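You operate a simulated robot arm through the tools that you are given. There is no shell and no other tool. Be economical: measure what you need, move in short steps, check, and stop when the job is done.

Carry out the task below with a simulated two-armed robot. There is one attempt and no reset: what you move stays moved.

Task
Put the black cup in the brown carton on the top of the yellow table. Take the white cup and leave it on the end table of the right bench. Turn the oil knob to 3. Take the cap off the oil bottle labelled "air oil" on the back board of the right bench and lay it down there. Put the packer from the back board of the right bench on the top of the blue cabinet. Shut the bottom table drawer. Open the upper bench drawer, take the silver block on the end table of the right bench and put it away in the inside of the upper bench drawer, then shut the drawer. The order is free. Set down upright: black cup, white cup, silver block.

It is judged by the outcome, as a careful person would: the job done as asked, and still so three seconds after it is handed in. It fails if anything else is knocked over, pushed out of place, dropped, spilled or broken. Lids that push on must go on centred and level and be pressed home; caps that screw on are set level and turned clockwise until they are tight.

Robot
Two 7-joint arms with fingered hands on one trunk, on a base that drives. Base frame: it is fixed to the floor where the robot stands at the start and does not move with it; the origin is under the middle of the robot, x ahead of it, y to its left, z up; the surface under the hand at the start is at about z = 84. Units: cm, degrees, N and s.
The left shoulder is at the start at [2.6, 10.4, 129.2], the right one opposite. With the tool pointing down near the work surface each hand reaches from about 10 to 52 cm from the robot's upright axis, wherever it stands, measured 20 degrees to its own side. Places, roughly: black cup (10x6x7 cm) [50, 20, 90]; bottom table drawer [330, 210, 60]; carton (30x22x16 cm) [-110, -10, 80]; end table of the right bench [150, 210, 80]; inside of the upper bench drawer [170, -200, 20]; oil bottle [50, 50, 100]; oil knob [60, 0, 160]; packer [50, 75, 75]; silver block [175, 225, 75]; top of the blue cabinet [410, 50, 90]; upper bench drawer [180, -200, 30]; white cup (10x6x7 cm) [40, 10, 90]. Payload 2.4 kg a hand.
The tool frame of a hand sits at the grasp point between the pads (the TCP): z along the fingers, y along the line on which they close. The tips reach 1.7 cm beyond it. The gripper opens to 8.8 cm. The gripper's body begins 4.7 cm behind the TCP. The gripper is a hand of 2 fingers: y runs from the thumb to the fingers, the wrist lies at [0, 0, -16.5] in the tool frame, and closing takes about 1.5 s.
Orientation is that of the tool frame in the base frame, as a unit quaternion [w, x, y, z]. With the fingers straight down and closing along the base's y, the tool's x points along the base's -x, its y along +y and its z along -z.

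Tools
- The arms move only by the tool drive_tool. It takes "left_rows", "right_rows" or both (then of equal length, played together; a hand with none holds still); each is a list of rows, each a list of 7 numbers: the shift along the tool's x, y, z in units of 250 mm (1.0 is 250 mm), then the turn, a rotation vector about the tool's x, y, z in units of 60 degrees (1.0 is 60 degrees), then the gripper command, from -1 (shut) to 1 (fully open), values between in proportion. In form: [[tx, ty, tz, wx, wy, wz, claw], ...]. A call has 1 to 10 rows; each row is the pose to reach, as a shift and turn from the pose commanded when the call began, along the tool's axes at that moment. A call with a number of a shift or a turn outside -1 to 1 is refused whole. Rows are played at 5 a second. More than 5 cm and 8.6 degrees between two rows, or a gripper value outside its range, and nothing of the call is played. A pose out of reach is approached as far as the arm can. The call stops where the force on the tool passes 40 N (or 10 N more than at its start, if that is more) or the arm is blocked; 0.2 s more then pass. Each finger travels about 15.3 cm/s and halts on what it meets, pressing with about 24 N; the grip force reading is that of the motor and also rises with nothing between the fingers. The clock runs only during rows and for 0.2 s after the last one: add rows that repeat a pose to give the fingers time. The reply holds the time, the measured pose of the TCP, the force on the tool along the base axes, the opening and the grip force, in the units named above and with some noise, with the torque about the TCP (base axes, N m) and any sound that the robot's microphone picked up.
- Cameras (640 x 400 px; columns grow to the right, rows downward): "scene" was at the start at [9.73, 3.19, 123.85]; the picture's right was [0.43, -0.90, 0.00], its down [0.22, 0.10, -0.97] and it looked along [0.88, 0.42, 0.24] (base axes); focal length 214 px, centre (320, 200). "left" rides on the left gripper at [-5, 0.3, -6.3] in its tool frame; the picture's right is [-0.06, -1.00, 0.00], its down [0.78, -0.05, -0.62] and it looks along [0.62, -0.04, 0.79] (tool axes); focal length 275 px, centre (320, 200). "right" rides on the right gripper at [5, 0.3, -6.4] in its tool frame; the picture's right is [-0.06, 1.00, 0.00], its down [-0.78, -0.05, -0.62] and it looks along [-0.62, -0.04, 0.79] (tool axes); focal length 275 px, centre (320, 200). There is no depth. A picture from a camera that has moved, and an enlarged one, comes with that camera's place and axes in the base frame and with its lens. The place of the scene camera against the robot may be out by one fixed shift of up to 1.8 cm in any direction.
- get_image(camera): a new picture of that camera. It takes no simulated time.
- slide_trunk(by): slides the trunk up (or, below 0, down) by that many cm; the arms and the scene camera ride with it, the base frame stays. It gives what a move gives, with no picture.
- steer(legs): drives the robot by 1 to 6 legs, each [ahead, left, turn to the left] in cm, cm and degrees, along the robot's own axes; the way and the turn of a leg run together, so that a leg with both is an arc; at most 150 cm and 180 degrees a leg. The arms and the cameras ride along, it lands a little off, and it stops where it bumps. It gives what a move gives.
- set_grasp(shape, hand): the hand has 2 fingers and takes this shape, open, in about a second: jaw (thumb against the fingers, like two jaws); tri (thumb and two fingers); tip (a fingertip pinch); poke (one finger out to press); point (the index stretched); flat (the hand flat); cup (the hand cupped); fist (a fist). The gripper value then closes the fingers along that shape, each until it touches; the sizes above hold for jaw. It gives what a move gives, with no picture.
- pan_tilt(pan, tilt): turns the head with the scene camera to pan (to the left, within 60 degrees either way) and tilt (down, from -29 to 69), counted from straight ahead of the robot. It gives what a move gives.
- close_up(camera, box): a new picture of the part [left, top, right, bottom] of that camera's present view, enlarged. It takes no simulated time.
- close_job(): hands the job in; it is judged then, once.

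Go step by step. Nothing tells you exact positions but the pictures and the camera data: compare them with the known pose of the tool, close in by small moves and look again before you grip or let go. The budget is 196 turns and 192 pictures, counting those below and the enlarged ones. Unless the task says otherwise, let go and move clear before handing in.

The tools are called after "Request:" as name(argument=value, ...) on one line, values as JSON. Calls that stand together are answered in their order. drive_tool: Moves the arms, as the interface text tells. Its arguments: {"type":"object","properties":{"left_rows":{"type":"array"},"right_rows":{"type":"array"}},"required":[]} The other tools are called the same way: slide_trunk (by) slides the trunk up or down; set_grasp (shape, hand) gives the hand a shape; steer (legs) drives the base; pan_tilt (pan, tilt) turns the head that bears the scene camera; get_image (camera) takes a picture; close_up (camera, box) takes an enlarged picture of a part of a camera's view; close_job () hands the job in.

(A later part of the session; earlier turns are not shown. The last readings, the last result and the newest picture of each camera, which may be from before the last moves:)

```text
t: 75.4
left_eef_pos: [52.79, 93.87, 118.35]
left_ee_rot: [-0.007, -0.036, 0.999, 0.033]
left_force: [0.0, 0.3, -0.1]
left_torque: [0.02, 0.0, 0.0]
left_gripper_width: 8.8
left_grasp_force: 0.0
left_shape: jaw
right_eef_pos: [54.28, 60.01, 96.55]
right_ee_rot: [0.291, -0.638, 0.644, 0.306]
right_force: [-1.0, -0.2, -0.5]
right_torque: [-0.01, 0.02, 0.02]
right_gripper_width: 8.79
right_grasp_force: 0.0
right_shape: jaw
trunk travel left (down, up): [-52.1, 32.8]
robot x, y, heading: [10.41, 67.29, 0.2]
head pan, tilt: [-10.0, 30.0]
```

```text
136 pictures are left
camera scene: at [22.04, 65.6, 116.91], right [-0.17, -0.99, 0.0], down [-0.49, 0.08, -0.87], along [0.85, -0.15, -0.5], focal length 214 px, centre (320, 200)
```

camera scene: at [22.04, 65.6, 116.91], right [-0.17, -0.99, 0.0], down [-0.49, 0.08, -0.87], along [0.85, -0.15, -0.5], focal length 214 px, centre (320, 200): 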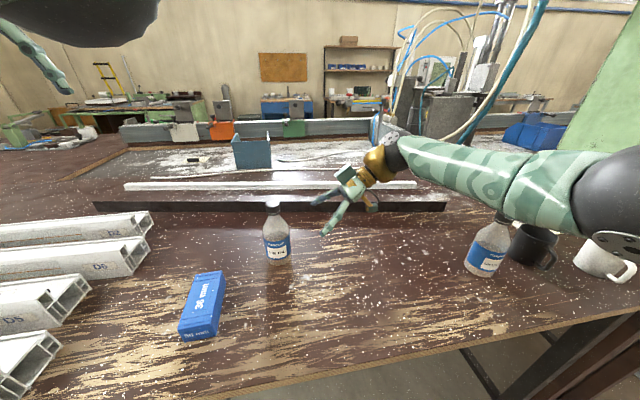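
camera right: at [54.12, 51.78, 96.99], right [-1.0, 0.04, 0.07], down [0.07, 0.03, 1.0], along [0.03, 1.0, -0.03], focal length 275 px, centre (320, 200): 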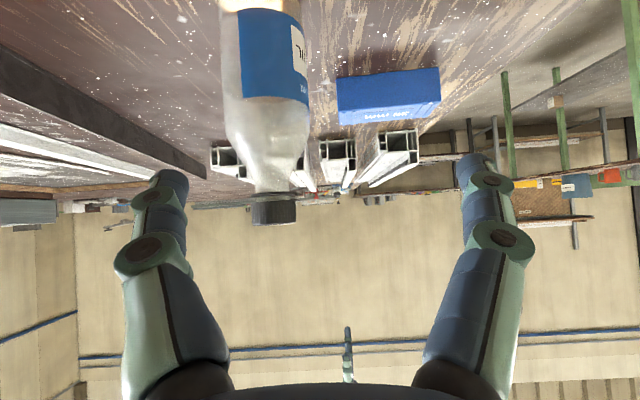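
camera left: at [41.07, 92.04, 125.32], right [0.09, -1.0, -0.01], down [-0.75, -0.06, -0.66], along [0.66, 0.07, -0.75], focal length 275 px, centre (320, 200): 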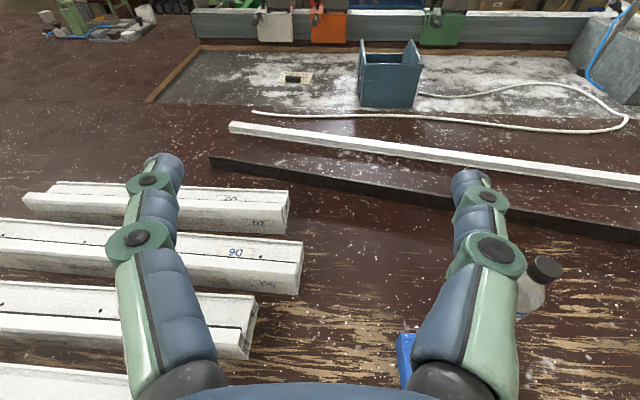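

From the right camera the bottle axis is near x 57.3, y 69. I shift in x and advance along the fingers, then look.

Request:
drive_tool(right_rows=[[0, -0.118, 0, 0, 0, 0, 1], [0.01, -0.118, 0.12, 0, 0, 0, 1], [0.02, -0.118, 0.24, 0, 0, 0, 1], [0.02, -0.118, 0.32, 0, 0, 0, 1]])

Request:
get_image(camera="right")

```text
t: 76.4
left_eef_pos: [52.76, 93.98, 118.19]
left_ee_rot: [-0.006, -0.036, 0.999, 0.033]
left_force: [-0.3, 0.7, 0.2]
left_torque: [0.0, -0.02, 0.0]
left_gripper_width: 8.8
left_grasp_force: 0.1
left_shape: jaw
right_eef_pos: [56.24, 60.15, 96.79]
right_ee_rot: [0.29, -0.639, 0.644, 0.306]
right_force: [0.4, 0.7, 0.0]
right_torque: [0.0, -0.02, -0.03]
right_gripper_width: 8.8
right_grasp_force: 0.1
right_shape: jaw
right hand out of reach, approached as far as the arm can: row 1, 2, 3, 4
trunk travel left (down, up): [-52.1, 32.8]
robot x, y, heading: [10.11, 67.7, 0.4]
head pan, tilt: [-10.0, 30.0]
```

```text
135 pictures are left
camera right: at [56.07, 51.79, 97.05], right [-1.0, 0.04, 0.07], down [0.07, 0.03, 1.0], along [0.03, 1.0, -0.04], focal length 275 px, centre (320, 200)
```

right: 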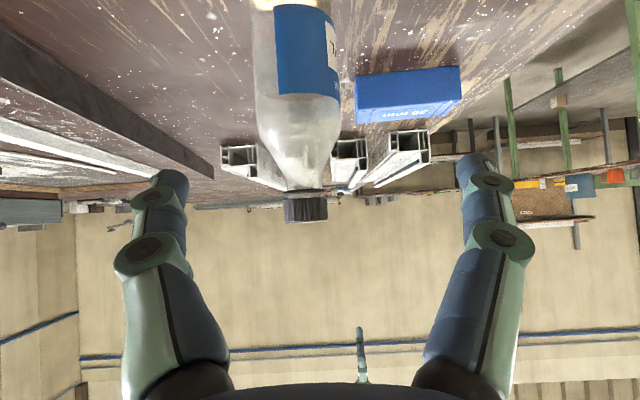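

Parallax gives the bottle at (57.5, 69.2). The arm is at its reach limit, so I edge the base 4 cm closer.

Request:
steer(legs=[[4, 0, 0]])

```text
t: 77.2
left_eef_pos: [57.0, 93.91, 118.17]
left_ee_rot: [-0.007, -0.036, 0.999, 0.034]
left_force: [-0.8, 0.1, 0.0]
left_torque: [-0.02, 0.01, 0.03]
left_gripper_width: 8.77
left_grasp_force: 0.0
left_shape: jaw
right_eef_pos: [60.29, 60.0, 96.59]
right_ee_rot: [0.289, -0.639, 0.644, 0.306]
right_force: [-0.3, 0.5, -0.6]
right_torque: [-0.02, -0.02, -0.02]
right_gripper_width: 8.79
right_grasp_force: 0.0
right_shape: jaw
trunk travel left (down, up): [-52.1, 32.8]
robot x, y, heading: [14.51, 67.39, 0.3]
head pan, tilt: [-10.0, 30.0]
```

Request:
drive_tool(right_rows=[[0, 0.112, 0, 0, 0, 0, 1], [0.01, 0.112, 0.12, 0, 0, 0, 1], [0.02, 0.112, 0.24, 0, 0, 0, 1], [0.02, 0.112, 0.28, 0, 0, 0, 1]])

Request:
get_image(camera="right")

Request:
get_image(camera="scene")

```text
t: 78.2
left_eef_pos: [56.92, 94.02, 118.26]
left_ee_rot: [-0.007, -0.036, 0.999, 0.033]
left_force: [-0.2, 0.6, 0.5]
left_torque: [-0.01, 0.02, 0.02]
left_gripper_width: 8.8
left_grasp_force: 0.0
left_shape: jaw
right_eef_pos: [57.39, 65.0, 91.87]
right_ee_rot: [0.29, -0.639, 0.644, 0.306]
right_force: [0.3, -0.4, 0.2]
right_torque: [0.04, 0.01, 0.0]
right_gripper_width: 8.79
right_grasp_force: 0.1
right_shape: jaw
trunk travel left (down, up): [-52.1, 32.8]
robot x, y, heading: [14.71, 67.39, 0.1]
head pan, tilt: [-10.0, 30.0]
```

```text
134 pictures are left
camera right: at [57.23, 56.82, 92.22], right [-1.0, 0.04, 0.07], down [0.07, 0.03, 1.0], along [0.03, 1.0, -0.04], focal length 275 px, centre (320, 200)
```

right: 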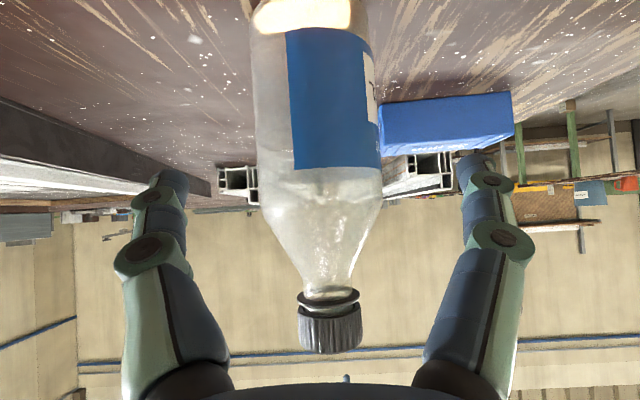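

```text
133 pictures are left
camera scene: at [26.01, 65.57, 116.91], right [-0.17, -0.99, 0.0], down [-0.49, 0.09, -0.87], along [0.85, -0.15, -0.5], focal length 214 px, centre (320, 200)
```

scene: 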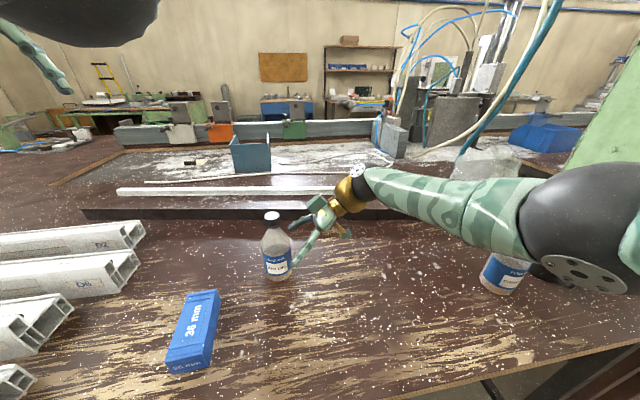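

Well centred. I advance 4 cm and close gently on the body.

Request:
drive_tool(right_rows=[[0.01, 0, 0.08, 0, 0, 0, 1], [0.02, 0, 0.16, 0, 0, 0, 1], [0.02, 0, 0.16, 0, 0, 0, 0.5], [0.02, 0, 0.16, 0, 0, 0, 0.2], [0.02, 0, 0.16, 0, 0, 0, 0], [0.02, 0, 0.16, 0, 0, 0, -0.1], [0.02, 0, 0.16, 0, 0, 0, -0.1]])

Request:
get_image(camera="scene")

```text
t: 79.8
left_eef_pos: [56.91, 93.91, 118.3]
left_ee_rot: [-0.006, -0.036, 0.999, 0.033]
left_force: [0.1, -1.1, -0.3]
left_torque: [-0.04, -0.01, 0.0]
left_gripper_width: 8.8
left_grasp_force: 0.1
left_shape: jaw
right_eef_pos: [57.38, 65.09, 91.83]
right_ee_rot: [0.289, -0.64, 0.644, 0.305]
right_force: [-0.2, 0.3, 0.5]
right_torque: [0.04, 0.01, 0.03]
right_gripper_width: 4.03
right_grasp_force: 0.1
right_shape: jaw
right hand out of reach, approached as far as the arm can: row 1, 2, 3, 4, 5, 6, 7
trunk travel left (down, up): [-52.1, 32.8]
robot x, y, heading: [14.52, 67.58, 0.3]
head pan, tilt: [-10.0, 30.0]
```

```text
132 pictures are left
camera scene: at [26.01, 65.58, 116.91], right [-0.17, -0.99, 0.0], down [-0.49, 0.08, -0.87], along [0.85, -0.15, -0.5], focal length 214 px, centre (320, 200)
```

scene: 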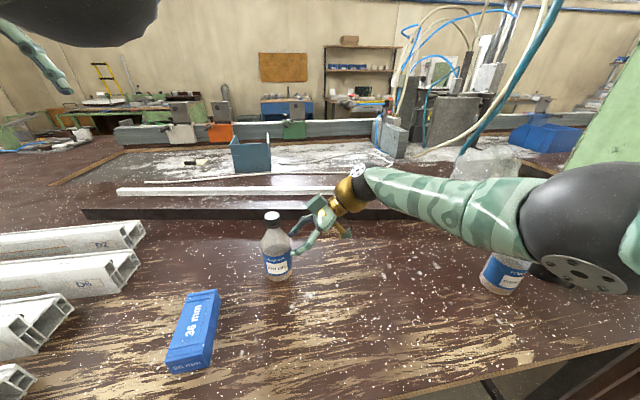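

Out of reach and it closed just short. I open, then use trunk and base to bring the hand in.

Request:
drive_tool(right_rows=[[0, 0, 0, 0, 0, 0, 0.5], [0, 0, 0, 0, 0, 0, 1], [0, 0, 0, 0, 0, 0, 1], [0, 0, 0, 0, 0, 0, 1]])

Request:
slide_trunk(by=-2.5)

Request:
steer(legs=[[0, 3.6, 0]])

Request:
get_image(camera="right")

```text
t: 80.8
left_eef_pos: [56.8, 93.91, 118.21]
left_ee_rot: [-0.006, -0.036, 0.999, 0.033]
left_force: [-0.7, 0.2, -0.5]
left_torque: [0.01, -0.01, 0.01]
left_gripper_width: 8.78
left_grasp_force: 0.0
left_shape: jaw
right_eef_pos: [57.4, 65.03, 91.89]
right_ee_rot: [0.289, -0.639, 0.644, 0.306]
right_force: [-0.2, 0.4, 0.0]
right_torque: [-0.01, -0.01, -0.03]
right_gripper_width: 8.8
right_grasp_force: 0.1
right_shape: jaw
trunk travel left (down, up): [-52.1, 32.8]
robot x, y, heading: [14.49, 67.62, 0.1]
head pan, tilt: [-10.0, 30.0]
```

```text
t: 81.5
left_eef_pos: [56.78, 93.98, 115.74]
left_ee_rot: [-0.006, -0.036, 0.999, 0.033]
left_force: [-0.1, 0.4, -0.3]
left_torque: [-0.01, 0.01, -0.02]
left_gripper_width: 8.81
left_grasp_force: 0.1
left_shape: jaw
right_eef_pos: [57.35, 64.97, 89.42]
right_ee_rot: [0.29, -0.639, 0.643, 0.306]
right_force: [0.1, 1.4, 0.1]
right_torque: [-0.02, -0.02, 0.01]
right_gripper_width: 8.78
right_grasp_force: 0.0
right_shape: jaw
trunk travel left (down, up): [-49.6, 35.3]
robot x, y, heading: [15.07, 67.44, 0.2]
head pan, tilt: [-10.0, 30.0]
```

```text
t: 82.4
left_eef_pos: [56.88, 97.69, 115.84]
left_ee_rot: [-0.007, -0.037, 0.999, 0.033]
left_force: [-0.6, -1.2, 0.5]
left_torque: [0.0, -0.05, -0.02]
left_gripper_width: 8.81
left_grasp_force: 0.0
left_shape: jaw
right_eef_pos: [57.35, 68.72, 89.32]
right_ee_rot: [0.29, -0.639, 0.644, 0.305]
right_force: [-0.2, 0.3, 0.4]
right_torque: [-0.02, -0.04, 0.0]
right_gripper_width: 8.76
right_grasp_force: 0.1
right_shape: jaw
trunk travel left (down, up): [-49.6, 35.3]
robot x, y, heading: [15.04, 70.88, 0.3]
head pan, tilt: [-10.0, 30.0]
```

```text
131 pictures are left
camera right: at [57.24, 60.57, 89.78], right [-1.0, 0.04, 0.07], down [0.07, 0.03, 1.0], along [0.03, 1.0, -0.04], focal length 275 px, centre (320, 200)
```

right: 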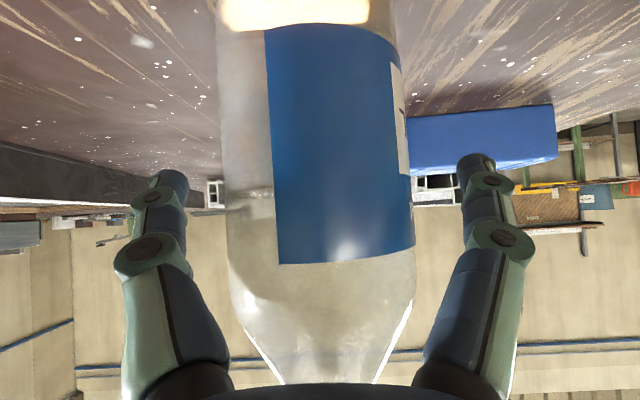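

Straddling and centred. I close on the body.

Request:
drive_tool(right_rows=[[0, 0, 0, 0, 0, 0, 0.5], [0, 0, 0, 0, 0, 0, 0.2], [0, 0, 0, 0, 0, 0, 0], [0, 0, 0, 0, 0, 0, -0.2], [0, 0, 0, 0, 0, 0, -0.3], [0, 0, 0, 0, 0, 0, -0.3]])

Request:
get_image(camera="right")

```text
t: 83.8
left_eef_pos: [56.93, 97.6, 115.74]
left_ee_rot: [-0.007, -0.035, 0.999, 0.033]
left_force: [-0.4, -0.8, 0.0]
left_torque: [0.0, 0.01, 0.01]
left_gripper_width: 8.8
left_grasp_force: 0.0
left_shape: jaw
right_eef_pos: [57.33, 68.73, 89.31]
right_ee_rot: [0.289, -0.639, 0.644, 0.306]
right_force: [-0.2, 0.3, 0.3]
right_torque: [-0.02, -0.01, -0.01]
right_gripper_width: 3.79
right_grasp_force: 23.7
right_shape: jaw
trunk travel left (down, up): [-49.6, 35.3]
robot x, y, heading: [14.61, 70.87, 0.0]
head pan, tilt: [-10.0, 30.0]
```

```text
130 pictures are left
camera right: at [57.24, 60.51, 89.76], right [-1.0, 0.04, 0.07], down [0.07, 0.03, 1.0], along [0.03, 1.0, -0.04], focal length 275 px, centre (320, 200)
```

right: 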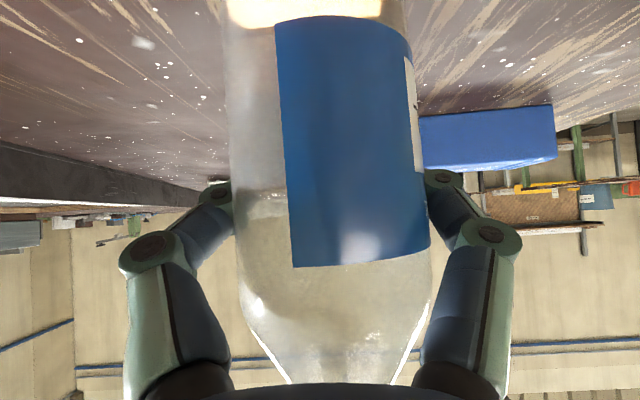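

Bottle held. I bring the left hand over the cap, half open.

Request:
drive_tool(left_rows=[[0, -0.14, 0, 0.02, 0, 0, 0], [0, -0.28, 0, 0.04, -0.01, 0, 0], [0, -0.42, 0, 0.0625, -0.015, 0, 0], [0, -0.56, 0, 0.0625, -0.015, 0, 0], [0, -0.7, 0, 0.0625, -0.015, 0, 0], [0, -0.84, 0, 0.0625, -0.015, 0, 0], [0, -0.98, 0, 0.0625, -0.015, 0, 0]])

Request:
get_image(camera="left")

Request:
get_image(camera="scene")

```text
t: 85.4
left_eef_pos: [64.92, 71.53, 112.76]
left_ee_rot: [0.002, -0.037, 0.999, 0.001]
left_force: [0.1, -1.2, 0.0]
left_torque: [-0.01, 0.02, 0.07]
left_gripper_width: 4.43
left_grasp_force: 0.0
left_shape: jaw
left hand out of reach, approached as far as the arm can: row 1, 2, 3, 4, 5, 6, 7
right_eef_pos: [57.48, 68.64, 89.37]
right_ee_rot: [0.289, -0.639, 0.643, 0.306]
right_force: [0.9, -0.2, -0.5]
right_torque: [0.01, -0.01, 0.0]
right_gripper_width: 3.76
right_grasp_force: 24.2
right_shape: jaw
trunk travel left (down, up): [-49.6, 35.3]
robot x, y, heading: [15.09, 71.2, 0.2]
head pan, tilt: [-10.0, 30.0]
```

```text
129 pictures are left
camera left: at [69.76, 72.17, 119.2], right [0.14, -0.99, 0.0], down [-0.78, -0.11, 0.62], along [-0.61, -0.08, -0.79], focal length 275 px, centre (320, 200)
```

left: 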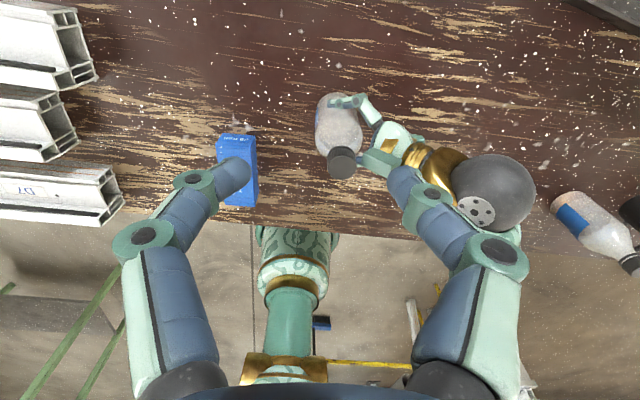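

```text
128 pictures are left
camera scene: at [26.03, 69.19, 114.4], right [-0.17, -0.99, 0.0], down [-0.49, 0.09, -0.87], along [0.85, -0.15, -0.5], focal length 214 px, centre (320, 200)
```

scene: 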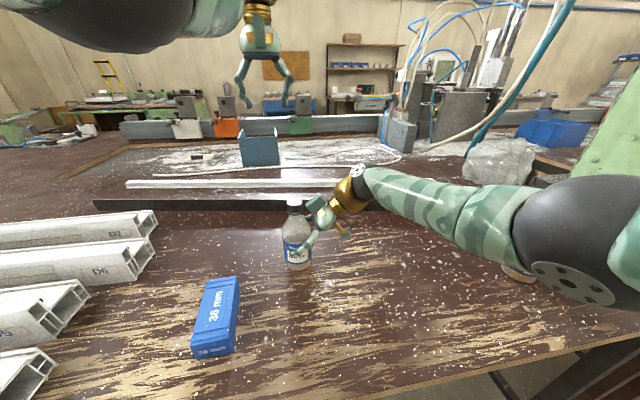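

Cap seen at about (58, 68.8, 98). I move the left hand over it.

Request:
drive_tool(left_rows=[[0.09, -0.03, 0.1, 0, 0, 0, 0], [0.18, -0.06, 0.2, 0, 0, 0, 0], [0.283, -0.087, 0.28, 0, 0, 0, 0], [0.283, -0.087, 0.3, 0, 0, 0, 0]])

Request:
get_image(camera="left")

```text
t: 86.4
left_eef_pos: [60.56, 68.49, 104.85]
left_ee_rot: [0.002, -0.036, 0.999, 0.0]
left_force: [-0.3, 0.2, -0.8]
left_torque: [-0.03, -0.02, 0.0]
left_gripper_width: 4.42
left_grasp_force: 0.1
left_shape: jaw
left hand out of reach, approached as far as the arm can: row 1, 2, 3, 4
right_eef_pos: [57.35, 68.7, 89.39]
right_ee_rot: [0.289, -0.639, 0.644, 0.306]
right_force: [0.2, -0.8, 0.6]
right_torque: [0.01, 0.06, -0.04]
right_gripper_width: 3.77
right_grasp_force: 24.2
right_shape: jaw
trunk travel left (down, up): [-49.6, 35.3]
robot x, y, heading: [15.0, 70.91, 0.2]
head pan, tilt: [-10.0, 30.0]
```

```text
127 pictures are left
camera left: at [65.42, 69.18, 111.41], right [0.13, -0.99, 0.0], down [-0.78, -0.11, 0.62], along [-0.61, -0.08, -0.79], focal length 275 px, centre (320, 200)
```

left: 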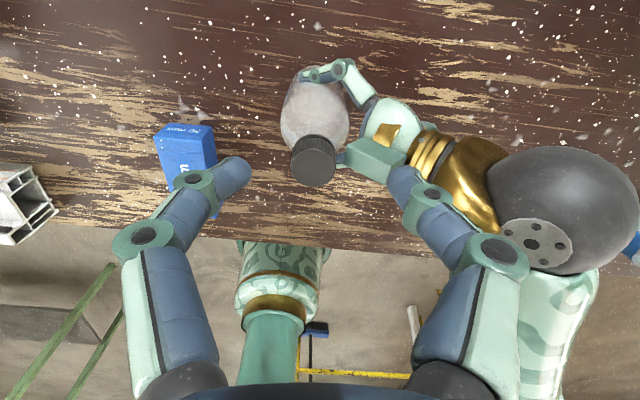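

Request:
drive_tool(left_rows=[[0.1, 0, 0, 0, 0, 0, 0], [0.12, 0.01, 0.06, 0, 0, 0, 0], [0.12, 0.01, 0.12, 0, 0, 0, 0]])

Request:
get_image(camera="left")

```text
t: 87.2
left_eef_pos: [57.78, 68.54, 102.24]
left_ee_rot: [0.005, -0.038, 0.999, -0.003]
left_force: [-0.4, 0.4, -0.1]
left_torque: [-0.01, -0.03, -0.01]
left_gripper_width: 4.4
left_grasp_force: 0.0
left_shape: jaw
left hand out of reach, approached as far as the arm can: row 1, 2
right_eef_pos: [57.38, 68.76, 89.41]
right_ee_rot: [0.288, -0.64, 0.644, 0.306]
right_force: [0.7, 0.6, 1.1]
right_torque: [0.04, 0.03, -0.01]
right_gripper_width: 3.77
right_grasp_force: 23.5
right_shape: jaw
trunk travel left (down, up): [-49.6, 35.3]
robot x, y, heading: [14.58, 70.69, -0.1]
head pan, tilt: [-10.0, 30.0]
```

```text
126 pictures are left
camera left: at [62.67, 69.27, 108.67], right [0.14, -0.99, 0.0], down [-0.79, -0.11, 0.61], along [-0.6, -0.09, -0.79], focal length 275 px, centre (320, 200)
```

left: 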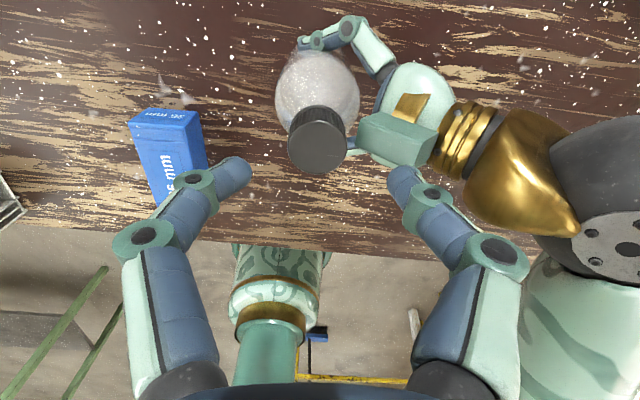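

The right knuckle is close to the left finger, so I rotate the left hand 60° first so that it closes more along x.

Request:
drive_tool(left_rows=[[0, 0, 0, 0, 0, -0.14, 0], [0, 0, 0, 0, 0, -0.28, 0], [0, 0, 0, 0, 0, -0.42, 0], [0, 0, 0, 0, 0, -0.56, 0], [0, 0, 0, 0, 0, -0.7, 0], [0, 0, 0, 0, 0, -0.84, 0], [0, 0, 0, 0, 0, -0.98, 0]])

Request:
get_image(camera="left")

```text
t: 88.8
left_eef_pos: [57.98, 68.36, 101.61]
left_ee_rot: [0.001, -0.523, 0.852, 0.0]
left_force: [0.2, -0.4, -0.3]
left_torque: [0.0, 0.03, 0.04]
left_gripper_width: 4.41
left_grasp_force: 0.1
left_shape: jaw
left hand out of reach, approached as far as the arm can: row 6, 7
right_eef_pos: [57.38, 68.72, 89.37]
right_ee_rot: [0.289, -0.639, 0.644, 0.305]
right_force: [-0.3, -0.1, 1.2]
right_torque: [-0.01, 0.01, 0.02]
right_gripper_width: 3.75
right_grasp_force: 24.0
right_shape: jaw
trunk travel left (down, up): [-49.6, 35.3]
robot x, y, heading: [14.8, 71.11, 0.2]
head pan, tilt: [-10.0, 30.0]
```

```text
125 pictures are left
camera left: at [59.82, 73.0, 108.12], right [0.92, -0.4, 0.0], down [-0.31, -0.72, 0.62], along [-0.24, -0.57, -0.79], focal length 275 px, centre (320, 200)
```

left: 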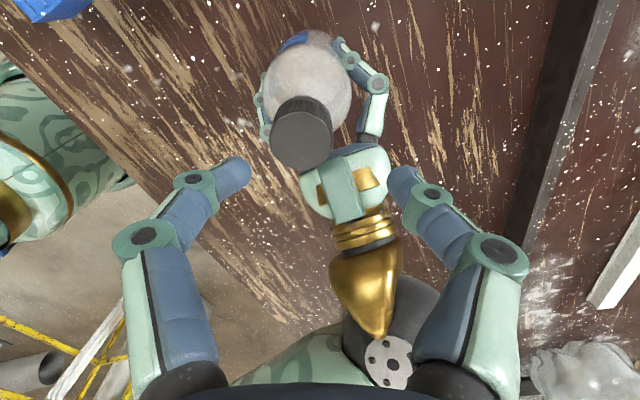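

Centred nearly; I correct 0.5 cm, lower to the cap and close on it.

Request:
drive_tool(left_rows=[[-0.01, 0.03, 0.03, 0, 0, 0, 0], [-0.01, 0.03, 0.08, 0, 0, 0, 0], [-0.01, 0.03, 0.12, 0, 0, 0, 0], [-0.01, 0.03, 0.12, 0, 0, 0, -0.4], [-0.01, 0.03, 0.12, 0, 0, 0, -0.8], [-0.01, 0.03, 0.12, 0, 0, 0, -1], [-0.01, 0.03, 0.12, 0, 0, 0, -1]])

Request:
get_image(camera="left")

```text
t: 90.4
left_eef_pos: [57.42, 69.01, 98.65]
left_ee_rot: [0.002, -0.522, 0.853, -0.001]
left_force: [2.9, 1.9, 0.1]
left_torque: [0.06, 0.0, -0.01]
left_gripper_width: 1.36
left_grasp_force: 23.5
left_shape: jaw
right_eef_pos: [57.38, 68.74, 89.42]
right_ee_rot: [0.29, -0.639, 0.643, 0.305]
right_force: [-2.3, -3.5, 3.5]
right_torque: [0.0, -0.06, 0.01]
right_gripper_width: 3.76
right_grasp_force: 24.2
right_shape: jaw
trunk travel left (down, up): [-49.6, 35.3]
robot x, y, heading: [14.46, 71.24, 0.4]
head pan, tilt: [-10.0, 30.0]
```

```text
124 pictures are left
camera left: at [59.29, 73.54, 105.08], right [0.92, -0.4, 0.0], down [-0.32, -0.72, 0.62], along [-0.24, -0.57, -0.79], focal length 275 px, centre (320, 200)
```

left: 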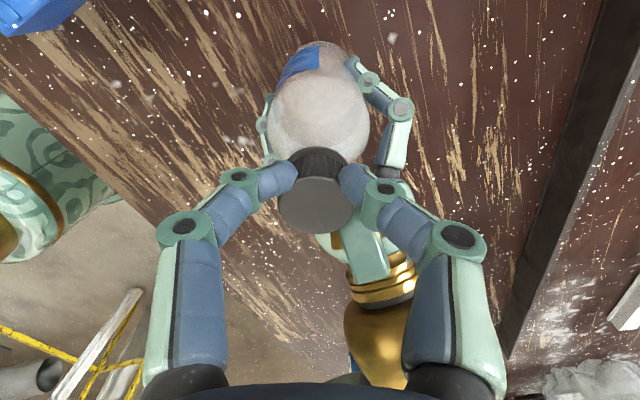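

Cap gripped. I turn it counter-clockwise 58°.

Request:
drive_tool(left_rows=[[0, 0, 0, 0, 0, -0.14, -1], [0, 0, 0, 0, 0, -0.28, -1], [0, 0, 0, 0, 0, -0.42, -1], [0, 0, 0, 0, 0, -0.56, -1], [0, 0, 0, 0, 0, -0.7, -1], [0, 0, 0, 0, 0, -0.84, -1], [0, 0, 0, 0, 0, -0.98, -1]])

Request:
get_image(camera="left")

```text
t: 92.0
left_eef_pos: [55.73, 92.08, 100.78]
left_ee_rot: [0.0, 0.872, -0.489, 0.002]
left_force: [-0.7, -0.5, -1.0]
left_torque: [0.03, 0.02, 0.01]
left_gripper_width: 0.94
left_grasp_force: 24.0
left_shape: jaw
left hand out of reach, approached as far as the arm can: row 1, 2, 3, 4, 5, 6, 7
right_eef_pos: [57.41, 68.69, 89.36]
right_ee_rot: [0.29, -0.639, 0.644, 0.306]
right_force: [-0.3, 0.2, -1.1]
right_torque: [0.04, -0.06, -0.04]
right_gripper_width: 3.73
right_grasp_force: 24.1
right_shape: jaw
trunk travel left (down, up): [-49.6, 35.3]
robot x, y, heading: [14.71, 70.89, 0.1]
head pan, tilt: [-10.0, 30.0]
```

```text
123 pictures are left
camera left: at [52.8, 96.15, 107.17], right [0.82, 0.57, 0.0], down [0.45, -0.64, 0.62], along [0.36, -0.51, -0.78], focal length 275 px, centre (320, 200)
```

left: 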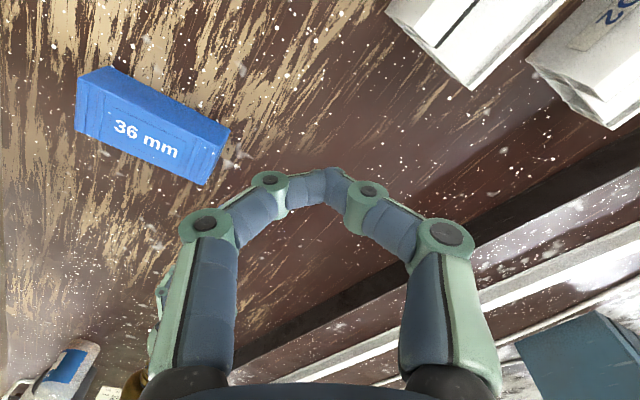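

The arm, out of range, swung off to the left. I check the bottle and cap.

Request:
get_image(camera="scene")

Request:
get_image(camera="right")

```text
122 pictures are left
camera scene: at [26.04, 69.23, 114.4], right [-0.17, -0.99, 0.0], down [-0.49, 0.08, -0.87], along [0.85, -0.15, -0.5], focal length 214 px, centre (320, 200)
```

scene: 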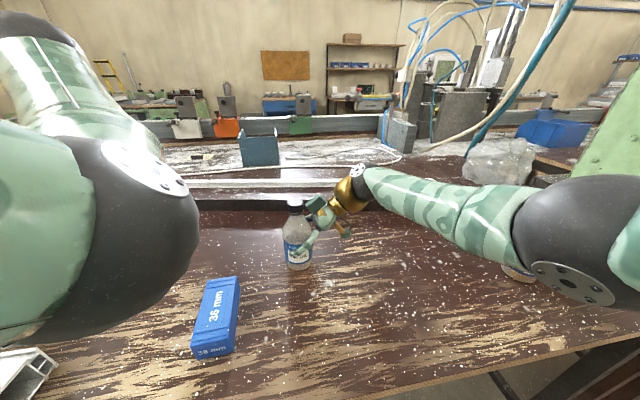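

```text
121 pictures are left
camera right: at [57.25, 60.51, 89.77], right [-1.0, 0.04, 0.07], down [0.07, 0.03, 1.0], along [0.03, 1.0, -0.04], focal length 275 px, centre (320, 200)
```

right: 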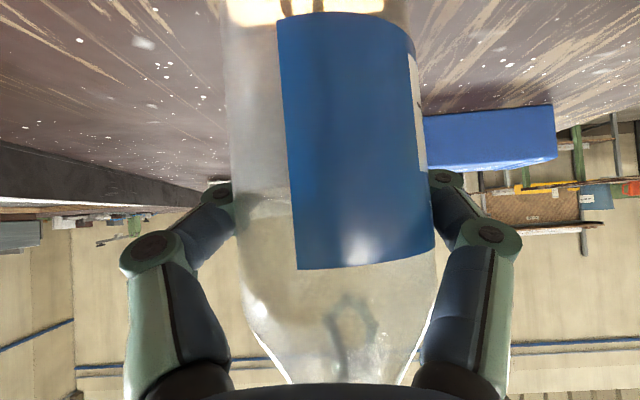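

The bottle and cap are unharmed. I raise the left hand and rotate it back clockwise, aiming for a start angle of +60°.

Request:
drive_tool(left_rows=[[0, 0, -0.12, 0, 0, 0.14, 0], [0, 0, -0.2, 0, 0, 0.28, 0], [0, 0, -0.2, 0, 0, 0.42, 0], [0, 0, -0.2, 0, 0, 0.56, 0], [0, 0, -0.2, 0, 0, 0.7, 0], [0, 0, -0.2, 0, 0, 0.84, 0], [0, 0, -0.2, 0, 0, 0.98, 0]])

Request:
drive_tool(left_rows=[[0, 0, 0, 0, 0, 0.14, 0], [0, 0, 0, 0, 0, 0.28, 0], [0, 0, 0, 0, 0, 0.42, 0], [0, 0, 0, 0, 0, 0.56, 0], [0, 0, 0, 0, 0, 0.7, 0], [0, 0, 0, 0, 0, 0.84, 0], [0, 0, 0, 0, 0, 0.98, 0]])

Request:
drive_tool(left_rows=[[0, 0, 0, 0, 0, 0.14, 0], [0, 0, 0, 0, 0, 0.28, 0], [0, 0, 0, 0, 0, 0.42, 0], [0, 0, 0, 0, 0, 0.56, 0], [0, 0, 0, 0, 0, 0.7, 0], [0, 0, 0, 0, 0, 0.84, 0], [0, 0, 0, 0, 0, 0.98, 0]])

```text
t: 93.6
left_eef_pos: [57.03, 93.03, 104.6]
left_ee_rot: [0.003, -0.521, 0.854, 0.0]
left_force: [0.5, 0.3, -0.4]
left_torque: [0.01, 0.0, 0.0]
left_gripper_width: 4.35
left_grasp_force: 0.0
left_shape: jaw
left hand out of reach, approached as far as the arm can: row 1, 2, 3, 4, 5, 6, 7
right_eef_pos: [57.42, 68.62, 89.44]
right_ee_rot: [0.29, -0.639, 0.643, 0.306]
right_force: [0.4, -0.1, -0.3]
right_torque: [0.04, 0.03, 0.02]
right_gripper_width: 3.76
right_grasp_force: 24.1
right_shape: jaw
trunk travel left (down, up): [-49.6, 35.3]
robot x, y, heading: [14.95, 71.02, 0.4]
head pan, tilt: [-10.0, 30.0]
```

```text
t: 95.2
left_eef_pos: [56.92, 93.11, 104.62]
left_ee_rot: [0.002, -0.035, 0.999, 0.001]
left_force: [-0.5, 0.3, 0.2]
left_torque: [0.05, -0.01, 0.01]
left_gripper_width: 4.38
left_grasp_force: 0.0
left_shape: jaw
right_eef_pos: [57.49, 68.77, 89.41]
right_ee_rot: [0.29, -0.639, 0.643, 0.306]
right_force: [0.1, 0.7, -1.1]
right_torque: [0.03, -0.05, -0.02]
right_gripper_width: 3.73
right_grasp_force: 24.2
right_shape: jaw
trunk travel left (down, up): [-49.6, 35.3]
robot x, y, heading: [14.69, 70.86, 0.5]
head pan, tilt: [-10.0, 30.0]
```

```text
t: 96.8
left_eef_pos: [56.85, 93.08, 104.6]
left_ee_rot: [0.002, 0.46, 0.888, 0.001]
left_force: [1.1, 0.4, -0.5]
left_torque: [-0.01, -0.01, -0.01]
left_gripper_width: 4.35
left_grasp_force: 0.1
left_shape: jaw
right_eef_pos: [57.33, 68.61, 89.37]
right_ee_rot: [0.29, -0.639, 0.644, 0.306]
right_force: [-0.6, 0.2, -1.2]
right_torque: [0.0, 0.04, 0.01]
right_gripper_width: 3.75
right_grasp_force: 24.0
right_shape: jaw
trunk travel left (down, up): [-49.6, 35.3]
robot x, y, heading: [14.73, 70.68, 0.1]
head pan, tilt: [-10.0, 30.0]
```

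Yaw +55° is reachable. I move over the cap.

Request:
drive_tool(left_rows=[[-0.14, -0.09, 0, 0, 0, 0, 0], [-0.28, -0.18, 0, 0, 0, 0, 0], [-0.42, -0.27, 0, 0, 0, 0, 0], [-0.56, -0.36, 0, 0, 0, 0, 0], [-0.68, -0.45, 0, 0, 0, 0, 0], [-0.8, -0.538, 0, 0, 0, 0, 0]])

Request:
get_image(camera="left")

```text
t: 98.2
left_eef_pos: [59.51, 69.41, 103.23]
left_ee_rot: [0.001, 0.458, 0.889, 0.001]
left_force: [-0.2, -0.5, -0.6]
left_torque: [0.0, -0.03, -0.04]
left_gripper_width: 4.36
left_grasp_force: 0.0
left_shape: jaw
left hand out of reach, approached as far as the arm can: row 1, 2, 3, 4, 5, 6
right_eef_pos: [57.38, 68.73, 89.45]
right_ee_rot: [0.289, -0.639, 0.644, 0.306]
right_force: [0.8, 0.7, -0.2]
right_torque: [0.01, 0.0, -0.03]
right_gripper_width: 3.73
right_grasp_force: 24.0
right_shape: jaw
trunk travel left (down, up): [-49.6, 35.3]
robot x, y, heading: [14.31, 71.03, 0.0]
head pan, tilt: [-10.0, 30.0]
```

```text
120 pictures are left
camera left: at [62.6, 65.55, 109.61], right [-0.78, -0.63, 0.0], down [-0.5, 0.61, 0.62], along [-0.39, 0.48, -0.79], focal length 275 px, centre (320, 200)
```

left: 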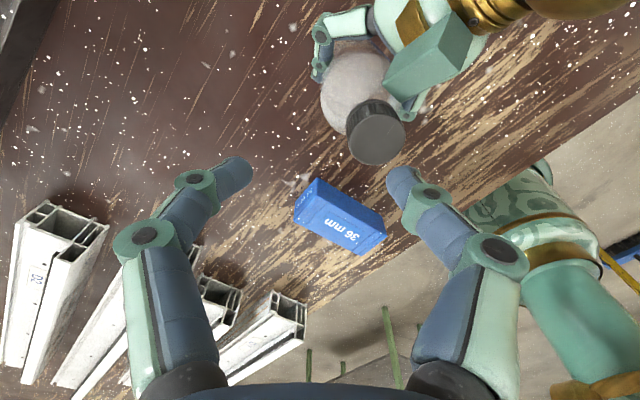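

Request:
drive_tool(left_rows=[[0.015, -0.04, 0.03, 0, 0, 0, 0], [0.029, -0.082, 0.07, 0, 0, 0, 0], [0.029, -0.082, 0.11, 0, 0, 0, 0]])

Request:
get_image(camera="left")

```text
t: 99.0
left_eef_pos: [57.24, 68.99, 100.32]
left_ee_rot: [0.002, 0.459, 0.889, 0.001]
left_force: [0.3, 0.9, 0.2]
left_torque: [-0.02, 0.01, -0.02]
left_gripper_width: 4.4
left_grasp_force: 0.1
left_shape: jaw
right_eef_pos: [57.36, 68.62, 89.37]
right_ee_rot: [0.29, -0.638, 0.644, 0.305]
right_force: [0.4, 0.0, -0.4]
right_torque: [0.03, 0.02, -0.01]
right_gripper_width: 3.74
right_grasp_force: 23.6
right_shape: jaw
trunk travel left (down, up): [-49.6, 35.3]
robot x, y, heading: [14.93, 71.23, -0.1]
head pan, tilt: [-10.0, 30.0]
```

```text
119 pictures are left
camera left: at [60.41, 65.01, 106.67], right [-0.78, -0.63, 0.0], down [-0.5, 0.61, 0.62], along [-0.39, 0.48, -0.79], focal length 275 px, centre (320, 200)
```

left: 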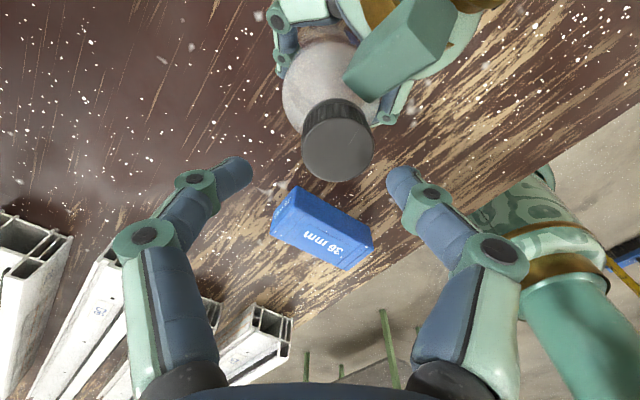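

Request:
drive_tool(left_rows=[[-0.02, -0.024, 0.0, 0, 0, 0, 0], [-0.02, -0.024, 0.04, 0, 0, 0, 0], [-0.02, -0.024, 0.07, 0, 0, 0, 0], [-0.02, -0.024, 0.07, 0, 0, 0, -0.4], [-0.02, -0.024, 0.07, 0, 0, 0, -0.8], [-0.02, -0.024, 0.07, 0, 0, 0, -1], [-0.02, -0.024, 0.07, 0, 0, 0, -1]])

Request:
drive_tool(left_rows=[[0, 0, 0, 0, 0, -0.14, -1], [0, 0, 0, 0, 0, -0.28, -1], [0, 0, 0, 0, 0, -0.42, -1], [0, 0, 0, 0, 0, -0.56, -1]])

Request:
get_image(camera="left")

```text
t: 100.6
left_eef_pos: [57.19, 68.13, 98.31]
left_ee_rot: [0.002, 0.459, 0.888, 0.002]
left_force: [1.5, 0.1, -0.5]
left_torque: [0.02, -0.04, 0.0]
left_gripper_width: 1.79
left_grasp_force: 23.4
left_shape: jaw
right_eef_pos: [57.4, 68.74, 89.39]
right_ee_rot: [0.289, -0.639, 0.644, 0.305]
right_force: [-2.2, 0.3, 1.5]
right_torque: [0.0, -0.07, -0.02]
right_gripper_width: 3.73
right_grasp_force: 24.4
right_shape: jaw
trunk travel left (down, up): [-49.6, 35.3]
robot x, y, heading: [14.52, 71.16, 0.3]
head pan, tilt: [-10.0, 30.0]
```

```text
t: 101.6
left_eef_pos: [57.28, 68.09, 98.41]
left_ee_rot: [0.001, 0.181, 0.983, 0.001]
left_force: [3.8, 0.1, 0.6]
left_torque: [0.09, -0.07, -0.05]
left_gripper_width: 1.79
left_grasp_force: 24.1
left_shape: jaw
right_eef_pos: [57.41, 68.61, 89.36]
right_ee_rot: [0.291, -0.638, 0.644, 0.306]
right_force: [-4.8, -2.7, 3.6]
right_torque: [-0.03, -0.12, 0.09]
right_gripper_width: 3.74
right_grasp_force: 24.0
right_shape: jaw
trunk travel left (down, up): [-49.6, 35.3]
robot x, y, heading: [15.09, 71.15, 0.2]
head pan, tilt: [-10.0, 30.0]
```

```text
118 pictures are left
camera left: at [61.89, 66.6, 104.9], right [-0.3, -0.95, 0.0], down [-0.75, 0.23, 0.62], along [-0.59, 0.19, -0.79], focal length 275 px, centre (320, 200)
```

left: 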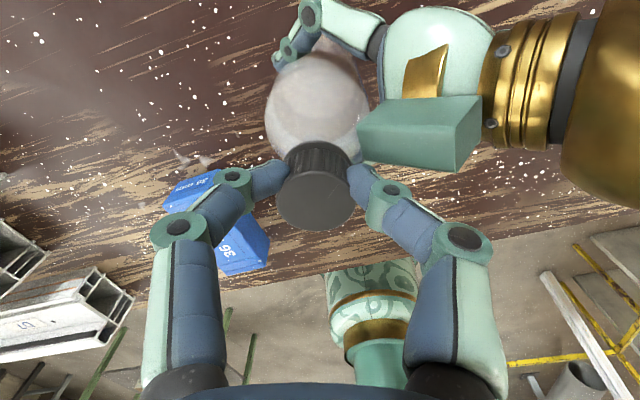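

It turns with little torque. I continue counter-clockwise.

Request:
drive_tool(left_rows=[[0, 0, 0, 0, 0, -0.14, -1], [0, 0, 0, 0, 0, -0.28, -1], [0, 0, 0, 0, 0, -0.42, -1], [0, 0, 0, 0, 0, -0.56, -1], [0, 0, 0, 0, 0, -0.7, -1], [0, 0, 0, 0, 0, -0.84, -1], [0, 0, 0, 0, 0, -0.98, -1]])

Request:
get_image(camera="left")

```text
t: 103.2
left_eef_pos: [57.26, 68.09, 98.6]
left_ee_rot: [0.003, -0.325, 0.946, 0.001]
left_force: [2.8, 6.8, 1.4]
left_torque: [0.16, -0.01, -0.05]
left_gripper_width: 1.77
left_grasp_force: 24.0
left_shape: jaw
right_eef_pos: [57.31, 68.64, 89.53]
right_ee_rot: [0.29, -0.639, 0.644, 0.305]
right_force: [-2.4, -10.7, 8.0]
right_torque: [0.03, -0.11, 0.13]
right_gripper_width: 3.64
right_grasp_force: 23.6
right_shape: jaw
trunk travel left (down, up): [-49.6, 35.3]
robot x, y, heading: [14.98, 71.15, -0.0]
head pan, tilt: [-10.0, 30.0]
```

```text
117 pictures are left
camera left: at [60.9, 71.37, 104.98], right [0.66, -0.75, 0.0], down [-0.59, -0.52, 0.62], along [-0.46, -0.41, -0.79], focal length 275 px, centre (320, 200)
```

left: 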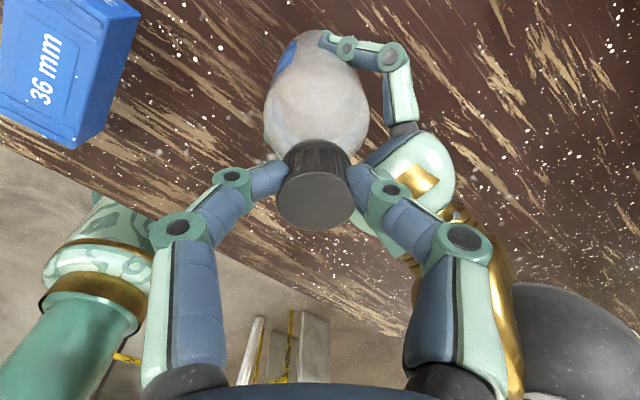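

92° turned and the cap has risen about 3 mm. I test a gentle lift.

Request:
drive_tool(left_rows=[[0, 0, -0.02, 0, 0, -0.05, -1], [0, 0, -0.04, 0, 0, -0.1, -1]])

Request:
get_image(camera="left")

```text
t: 103.8
left_eef_pos: [57.22, 67.92, 99.59]
left_ee_rot: [0.003, -0.373, 0.928, -0.002]
left_force: [-0.4, -0.1, -0.5]
left_torque: [-0.03, -0.02, 0.02]
left_gripper_width: 0.98
left_grasp_force: 24.1
left_shape: jaw
right_eef_pos: [57.42, 68.73, 89.41]
right_ee_rot: [0.289, -0.639, 0.644, 0.305]
right_force: [-0.7, -0.1, 0.6]
right_torque: [-0.01, 0.05, 0.0]
right_gripper_width: 3.65
right_grasp_force: 24.2
right_shape: jaw
trunk travel left (down, up): [-49.6, 35.3]
robot x, y, heading: [14.65, 71.08, 0.5]
head pan, tilt: [-10.0, 30.0]
```

```text
116 pictures are left
camera left: at [60.56, 71.65, 106.05], right [0.73, -0.68, 0.0], down [-0.54, -0.58, 0.62], along [-0.42, -0.46, -0.79], focal length 275 px, centre (320, 200)
```

left: 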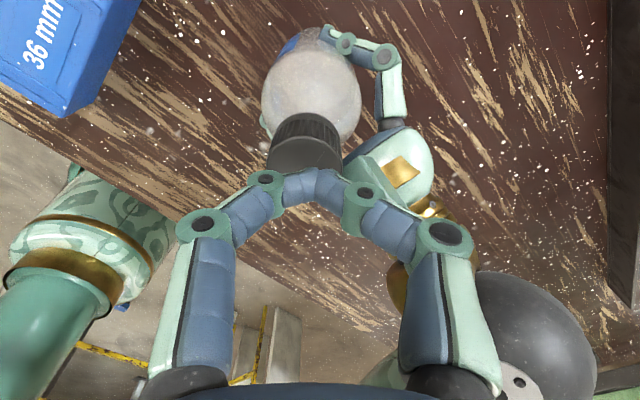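

It slipped off; the cap needs more turns. I repeat the stroke: open, rotate back, regrip, turn ~98°.

Request:
drive_tool(left_rows=[[0, 0, 0, 0, 0, 0, -0.3], [0, 0, -0.03, 0, 0, 0, 0], [0, 0, -0.06, 0, 0, 0.14, 0], [0, 0, -0.06, 0, 0, 0.28, 0], [0, 0, -0.06, 0, 0, 0.42, 0], [0, 0, -0.06, 0, 0, 0.56, 0], [0, 0, -0.06, 0, 0, 0.7, 0], [0, 0, -0.06, 0, 0, 0.84, 0], [0, 0, -0.06, 0, 0, 0.98, 0]])

Request:
drive_tool(left_rows=[[0, 0, 0, 0, 0, 0.14, 0], [0, 0, 0, 0, 0, 0.28, 0], [0, 0, 0, 0, 0, 0.42, 0], [0, 0, 0, 0, 0, 0.56, 0], [0, 0, 0, 0, 0, 0.65, 0]])

Request:
get_image(camera="left")

```text
t: 105.8
left_eef_pos: [57.22, 68.04, 101.0]
left_ee_rot: [0.002, 0.132, 0.991, 0.001]
left_force: [0.1, -0.4, 0.1]
left_torque: [-0.03, 0.01, -0.01]
left_gripper_width: 4.35
left_grasp_force: 0.0
left_shape: jaw
right_eef_pos: [57.34, 68.66, 89.32]
right_ee_rot: [0.29, -0.638, 0.644, 0.305]
right_force: [0.2, -0.5, -1.0]
right_torque: [0.0, -0.01, 0.03]
right_gripper_width: 3.65
right_grasp_force: 23.6
right_shape: jaw
trunk travel left (down, up): [-49.6, 35.3]
robot x, y, heading: [14.14, 71.23, 0.2]
head pan, tilt: [-10.0, 30.0]
```

```text
t: 107.0
left_eef_pos: [57.23, 67.99, 100.9]
left_ee_rot: [0.002, 0.455, 0.89, 0.002]
left_force: [0.7, 0.1, -0.2]
left_torque: [0.01, 0.0, -0.03]
left_gripper_width: 4.34
left_grasp_force: 0.0
left_shape: jaw
right_eef_pos: [57.3, 68.76, 89.44]
right_ee_rot: [0.289, -0.64, 0.643, 0.306]
right_force: [1.3, -0.3, -1.1]
right_torque: [0.01, -0.01, 0.0]
right_gripper_width: 3.66
right_grasp_force: 24.0
right_shape: jaw
trunk travel left (down, up): [-49.6, 35.3]
robot x, y, heading: [14.62, 71.14, 0.2]
head pan, tilt: [-10.0, 30.0]
```

```text
115 pictures are left
camera left: at [60.27, 64.17, 107.42], right [-0.77, -0.63, 0.0], down [-0.5, 0.61, 0.62], along [-0.39, 0.48, -0.79], focal length 275 px, centre (320, 200)
```

left: 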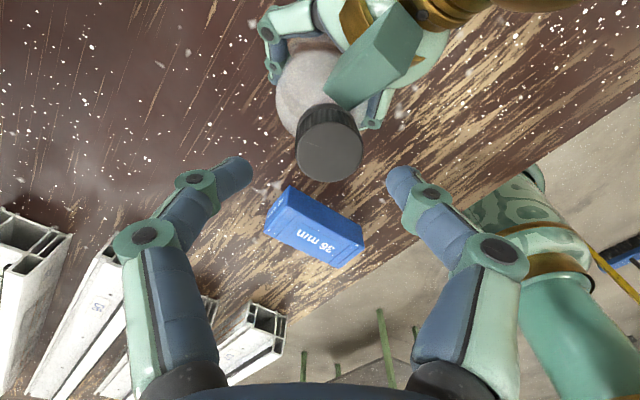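

Request:
drive_tool(left_rows=[[-0.01, -0.012, 0.04, 0, 0, 0, 0], [-0.01, -0.012, 0.08, 0, 0, 0, 0], [-0.01, -0.012, 0.1, 0, 0, 0, 0], [-0.01, -0.012, 0.1, 0, 0, 0, -0.4], [-0.01, -0.012, 0.1, 0, 0, 0, -0.8], [-0.01, -0.012, 0.1, 0, 0, 0, -1], [-0.01, -0.012, 0.1, 0, 0, 0, -1]])

Request:
drive_tool(left_rows=[[0, 0, 0, 0, 0, -0.14, -1], [0, 0, 0, 0, 0, -0.28, -1], [0, 0, -0.002, 0, 0, -0.42, -1], [0, 0, -0.004, 0, 0, -0.56, -1], [0, 0, -0.006, 0, 0, -0.7, -1], [0, 0, -0.008, 0, 0, -0.84, -1], [0, 0, -0.008, 0, 0, -0.98, -1]])

Request:
drive_tool(left_rows=[[0, 0, -0.002, 0, 0, -0.14, -1], [0, 0, -0.004, 0, 0, -0.28, -1], [0, 0, -0.004, 0, 0, -0.42, -1], [0, 0, -0.006, 0, 0, -0.56, -1], [0, 0, -0.006, 0, 0, -0.7, -1]])

Request:
get_image(camera="left")

```text
t: 108.6
left_eef_pos: [57.01, 67.58, 98.32]
left_ee_rot: [0.001, 0.455, 0.891, 0.001]
left_force: [-0.3, -0.6, -1.1]
left_torque: [-0.02, -0.03, 0.0]
left_gripper_width: 2.01
left_grasp_force: 23.7
left_shape: jaw
right_eef_pos: [57.46, 68.69, 89.44]
right_ee_rot: [0.289, -0.639, 0.644, 0.306]
right_force: [0.0, -0.7, -1.0]
right_torque: [0.01, 0.06, -0.01]
right_gripper_width: 3.65
right_grasp_force: 23.4
right_shape: jaw
trunk travel left (down, up): [-49.6, 35.3]
robot x, y, heading: [15.06, 71.31, 0.3]
head pan, tilt: [-10.0, 30.0]
```

```text
t: 110.2
left_eef_pos: [57.15, 67.79, 98.55]
left_ee_rot: [0.001, -0.043, 0.999, 0.002]
left_force: [1.3, 2.3, -5.3]
left_torque: [0.05, -0.02, -0.07]
left_gripper_width: 2.01
left_grasp_force: 23.7
left_shape: jaw
right_eef_pos: [57.48, 68.74, 89.42]
right_ee_rot: [0.29, -0.639, 0.643, 0.306]
right_force: [-1.4, -2.2, 4.9]
right_torque: [0.08, -0.09, 0.07]
right_gripper_width: 3.65
right_grasp_force: 24.5
right_shape: jaw
trunk travel left (down, up): [-49.6, 35.3]
robot x, y, heading: [14.68, 70.92, 0.2]
head pan, tilt: [-10.0, 30.0]
```

```text
t: 111.4
left_eef_pos: [57.12, 67.67, 98.83]
left_ee_rot: [0.001, -0.398, 0.917, 0.001]
left_force: [0.8, 3.5, -12.1]
left_torque: [0.03, -0.01, -0.04]
left_gripper_width: 1.95
left_grasp_force: 24.2
left_shape: jaw
right_eef_pos: [57.48, 68.7, 89.4]
right_ee_rot: [0.29, -0.639, 0.643, 0.306]
right_force: [-0.9, -2.6, 10.4]
right_torque: [0.15, 0.0, 0.04]
right_gripper_width: 3.66
right_grasp_force: 24.3
right_shape: jaw
trunk travel left (down, up): [-49.6, 35.3]
robot x, y, heading: [14.74, 70.92, 0.1]
head pan, tilt: [-10.0, 30.0]
```

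```text
114 pictures are left
camera left: at [60.25, 71.52, 105.29], right [0.77, -0.64, 0.0], down [-0.5, -0.61, 0.62], along [-0.39, -0.48, -0.79], focal length 275 px, centre (320, 200)
```

left: 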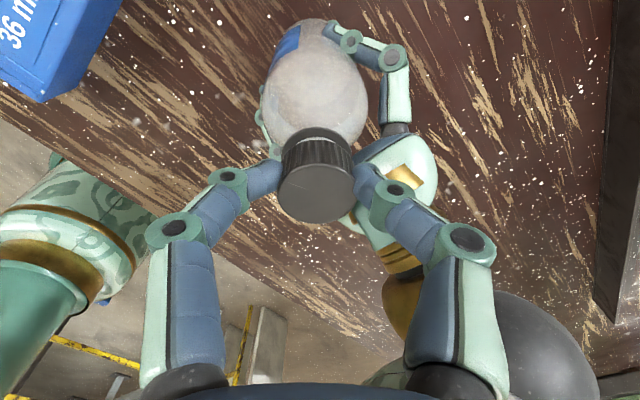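

About 190° so far and still threaded. Another stroke, with less lift.

Request:
drive_tool(left_rows=[[0, 0, 0, 0, 0, 0, -0.3], [0, 0, -0.04, 0, 0, 0, 0], [0, 0, -0.08, 0, 0, 0.14, 0], [0, 0, -0.08, 0, 0, 0.28, 0], [0, 0, -0.08, 0, 0, 0.42, 0], [0, 0, -0.08, 0, 0, 0.56, 0], [0, 0, -0.08, 0, 0, 0.7, 0], [0, 0, -0.08, 0, 0, 0.84, 0], [0, 0, -0.08, 0, 0, 0.98, 0]])

Request:
drive_tool(left_rows=[[0, 0, 0, 0, 0, 0.14, 0], [0, 0, 0, 0, 0, 0.28, 0], [0, 0, 0, 0, 0, 0.42, 0], [0, 0, 0, 0, 0, 0.56, 0], [0, 0, 0, 0, 0, 0.7, 0]])

Request:
get_image(camera="left")

```text
t: 113.4
left_eef_pos: [57.13, 67.71, 100.81]
left_ee_rot: [0.001, 0.108, 0.994, 0.001]
left_force: [0.0, -0.2, -0.9]
left_torque: [-0.03, 0.03, 0.01]
left_gripper_width: 4.32
left_grasp_force: 0.0
left_shape: jaw
right_eef_pos: [57.36, 68.74, 89.38]
right_ee_rot: [0.29, -0.639, 0.644, 0.305]
right_force: [0.2, -1.0, -1.0]
right_torque: [0.02, 0.01, -0.02]
right_gripper_width: 3.62
right_grasp_force: 24.1
right_shape: jaw
trunk travel left (down, up): [-49.6, 35.3]
robot x, y, heading: [14.95, 70.87, 0.4]
head pan, tilt: [-10.0, 30.0]
```

```text
t: 114.6
left_eef_pos: [57.13, 67.75, 100.84]
left_ee_rot: [0.001, 0.456, 0.89, 0.001]
left_force: [-0.4, 0.5, -0.8]
left_torque: [-0.01, 0.0, 0.02]
left_gripper_width: 4.37
left_grasp_force: 0.0
left_shape: jaw
right_eef_pos: [57.33, 68.72, 89.45]
right_ee_rot: [0.291, -0.638, 0.644, 0.305]
right_force: [-0.9, -0.2, -1.7]
right_torque: [0.01, 0.01, 0.0]
right_gripper_width: 3.63
right_grasp_force: 23.7
right_shape: jaw
trunk travel left (down, up): [-49.6, 35.3]
robot x, y, heading: [14.89, 71.06, 0.4]
head pan, tilt: [-10.0, 30.0]
```

```text
113 pictures are left
camera left: at [60.21, 63.79, 107.27], right [-0.77, -0.63, 0.0], down [-0.5, 0.61, 0.62], along [-0.39, 0.48, -0.79], focal length 275 px, centre (320, 200)
```

left: 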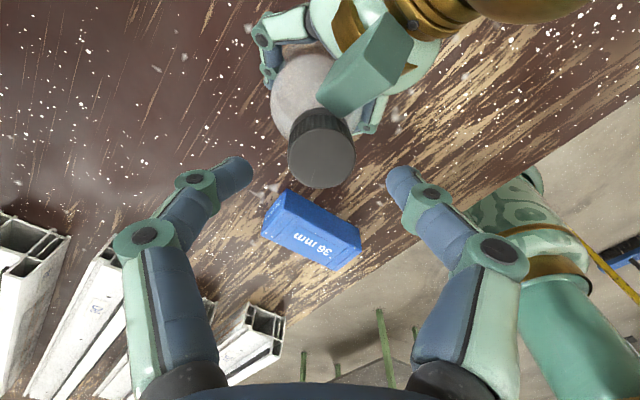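

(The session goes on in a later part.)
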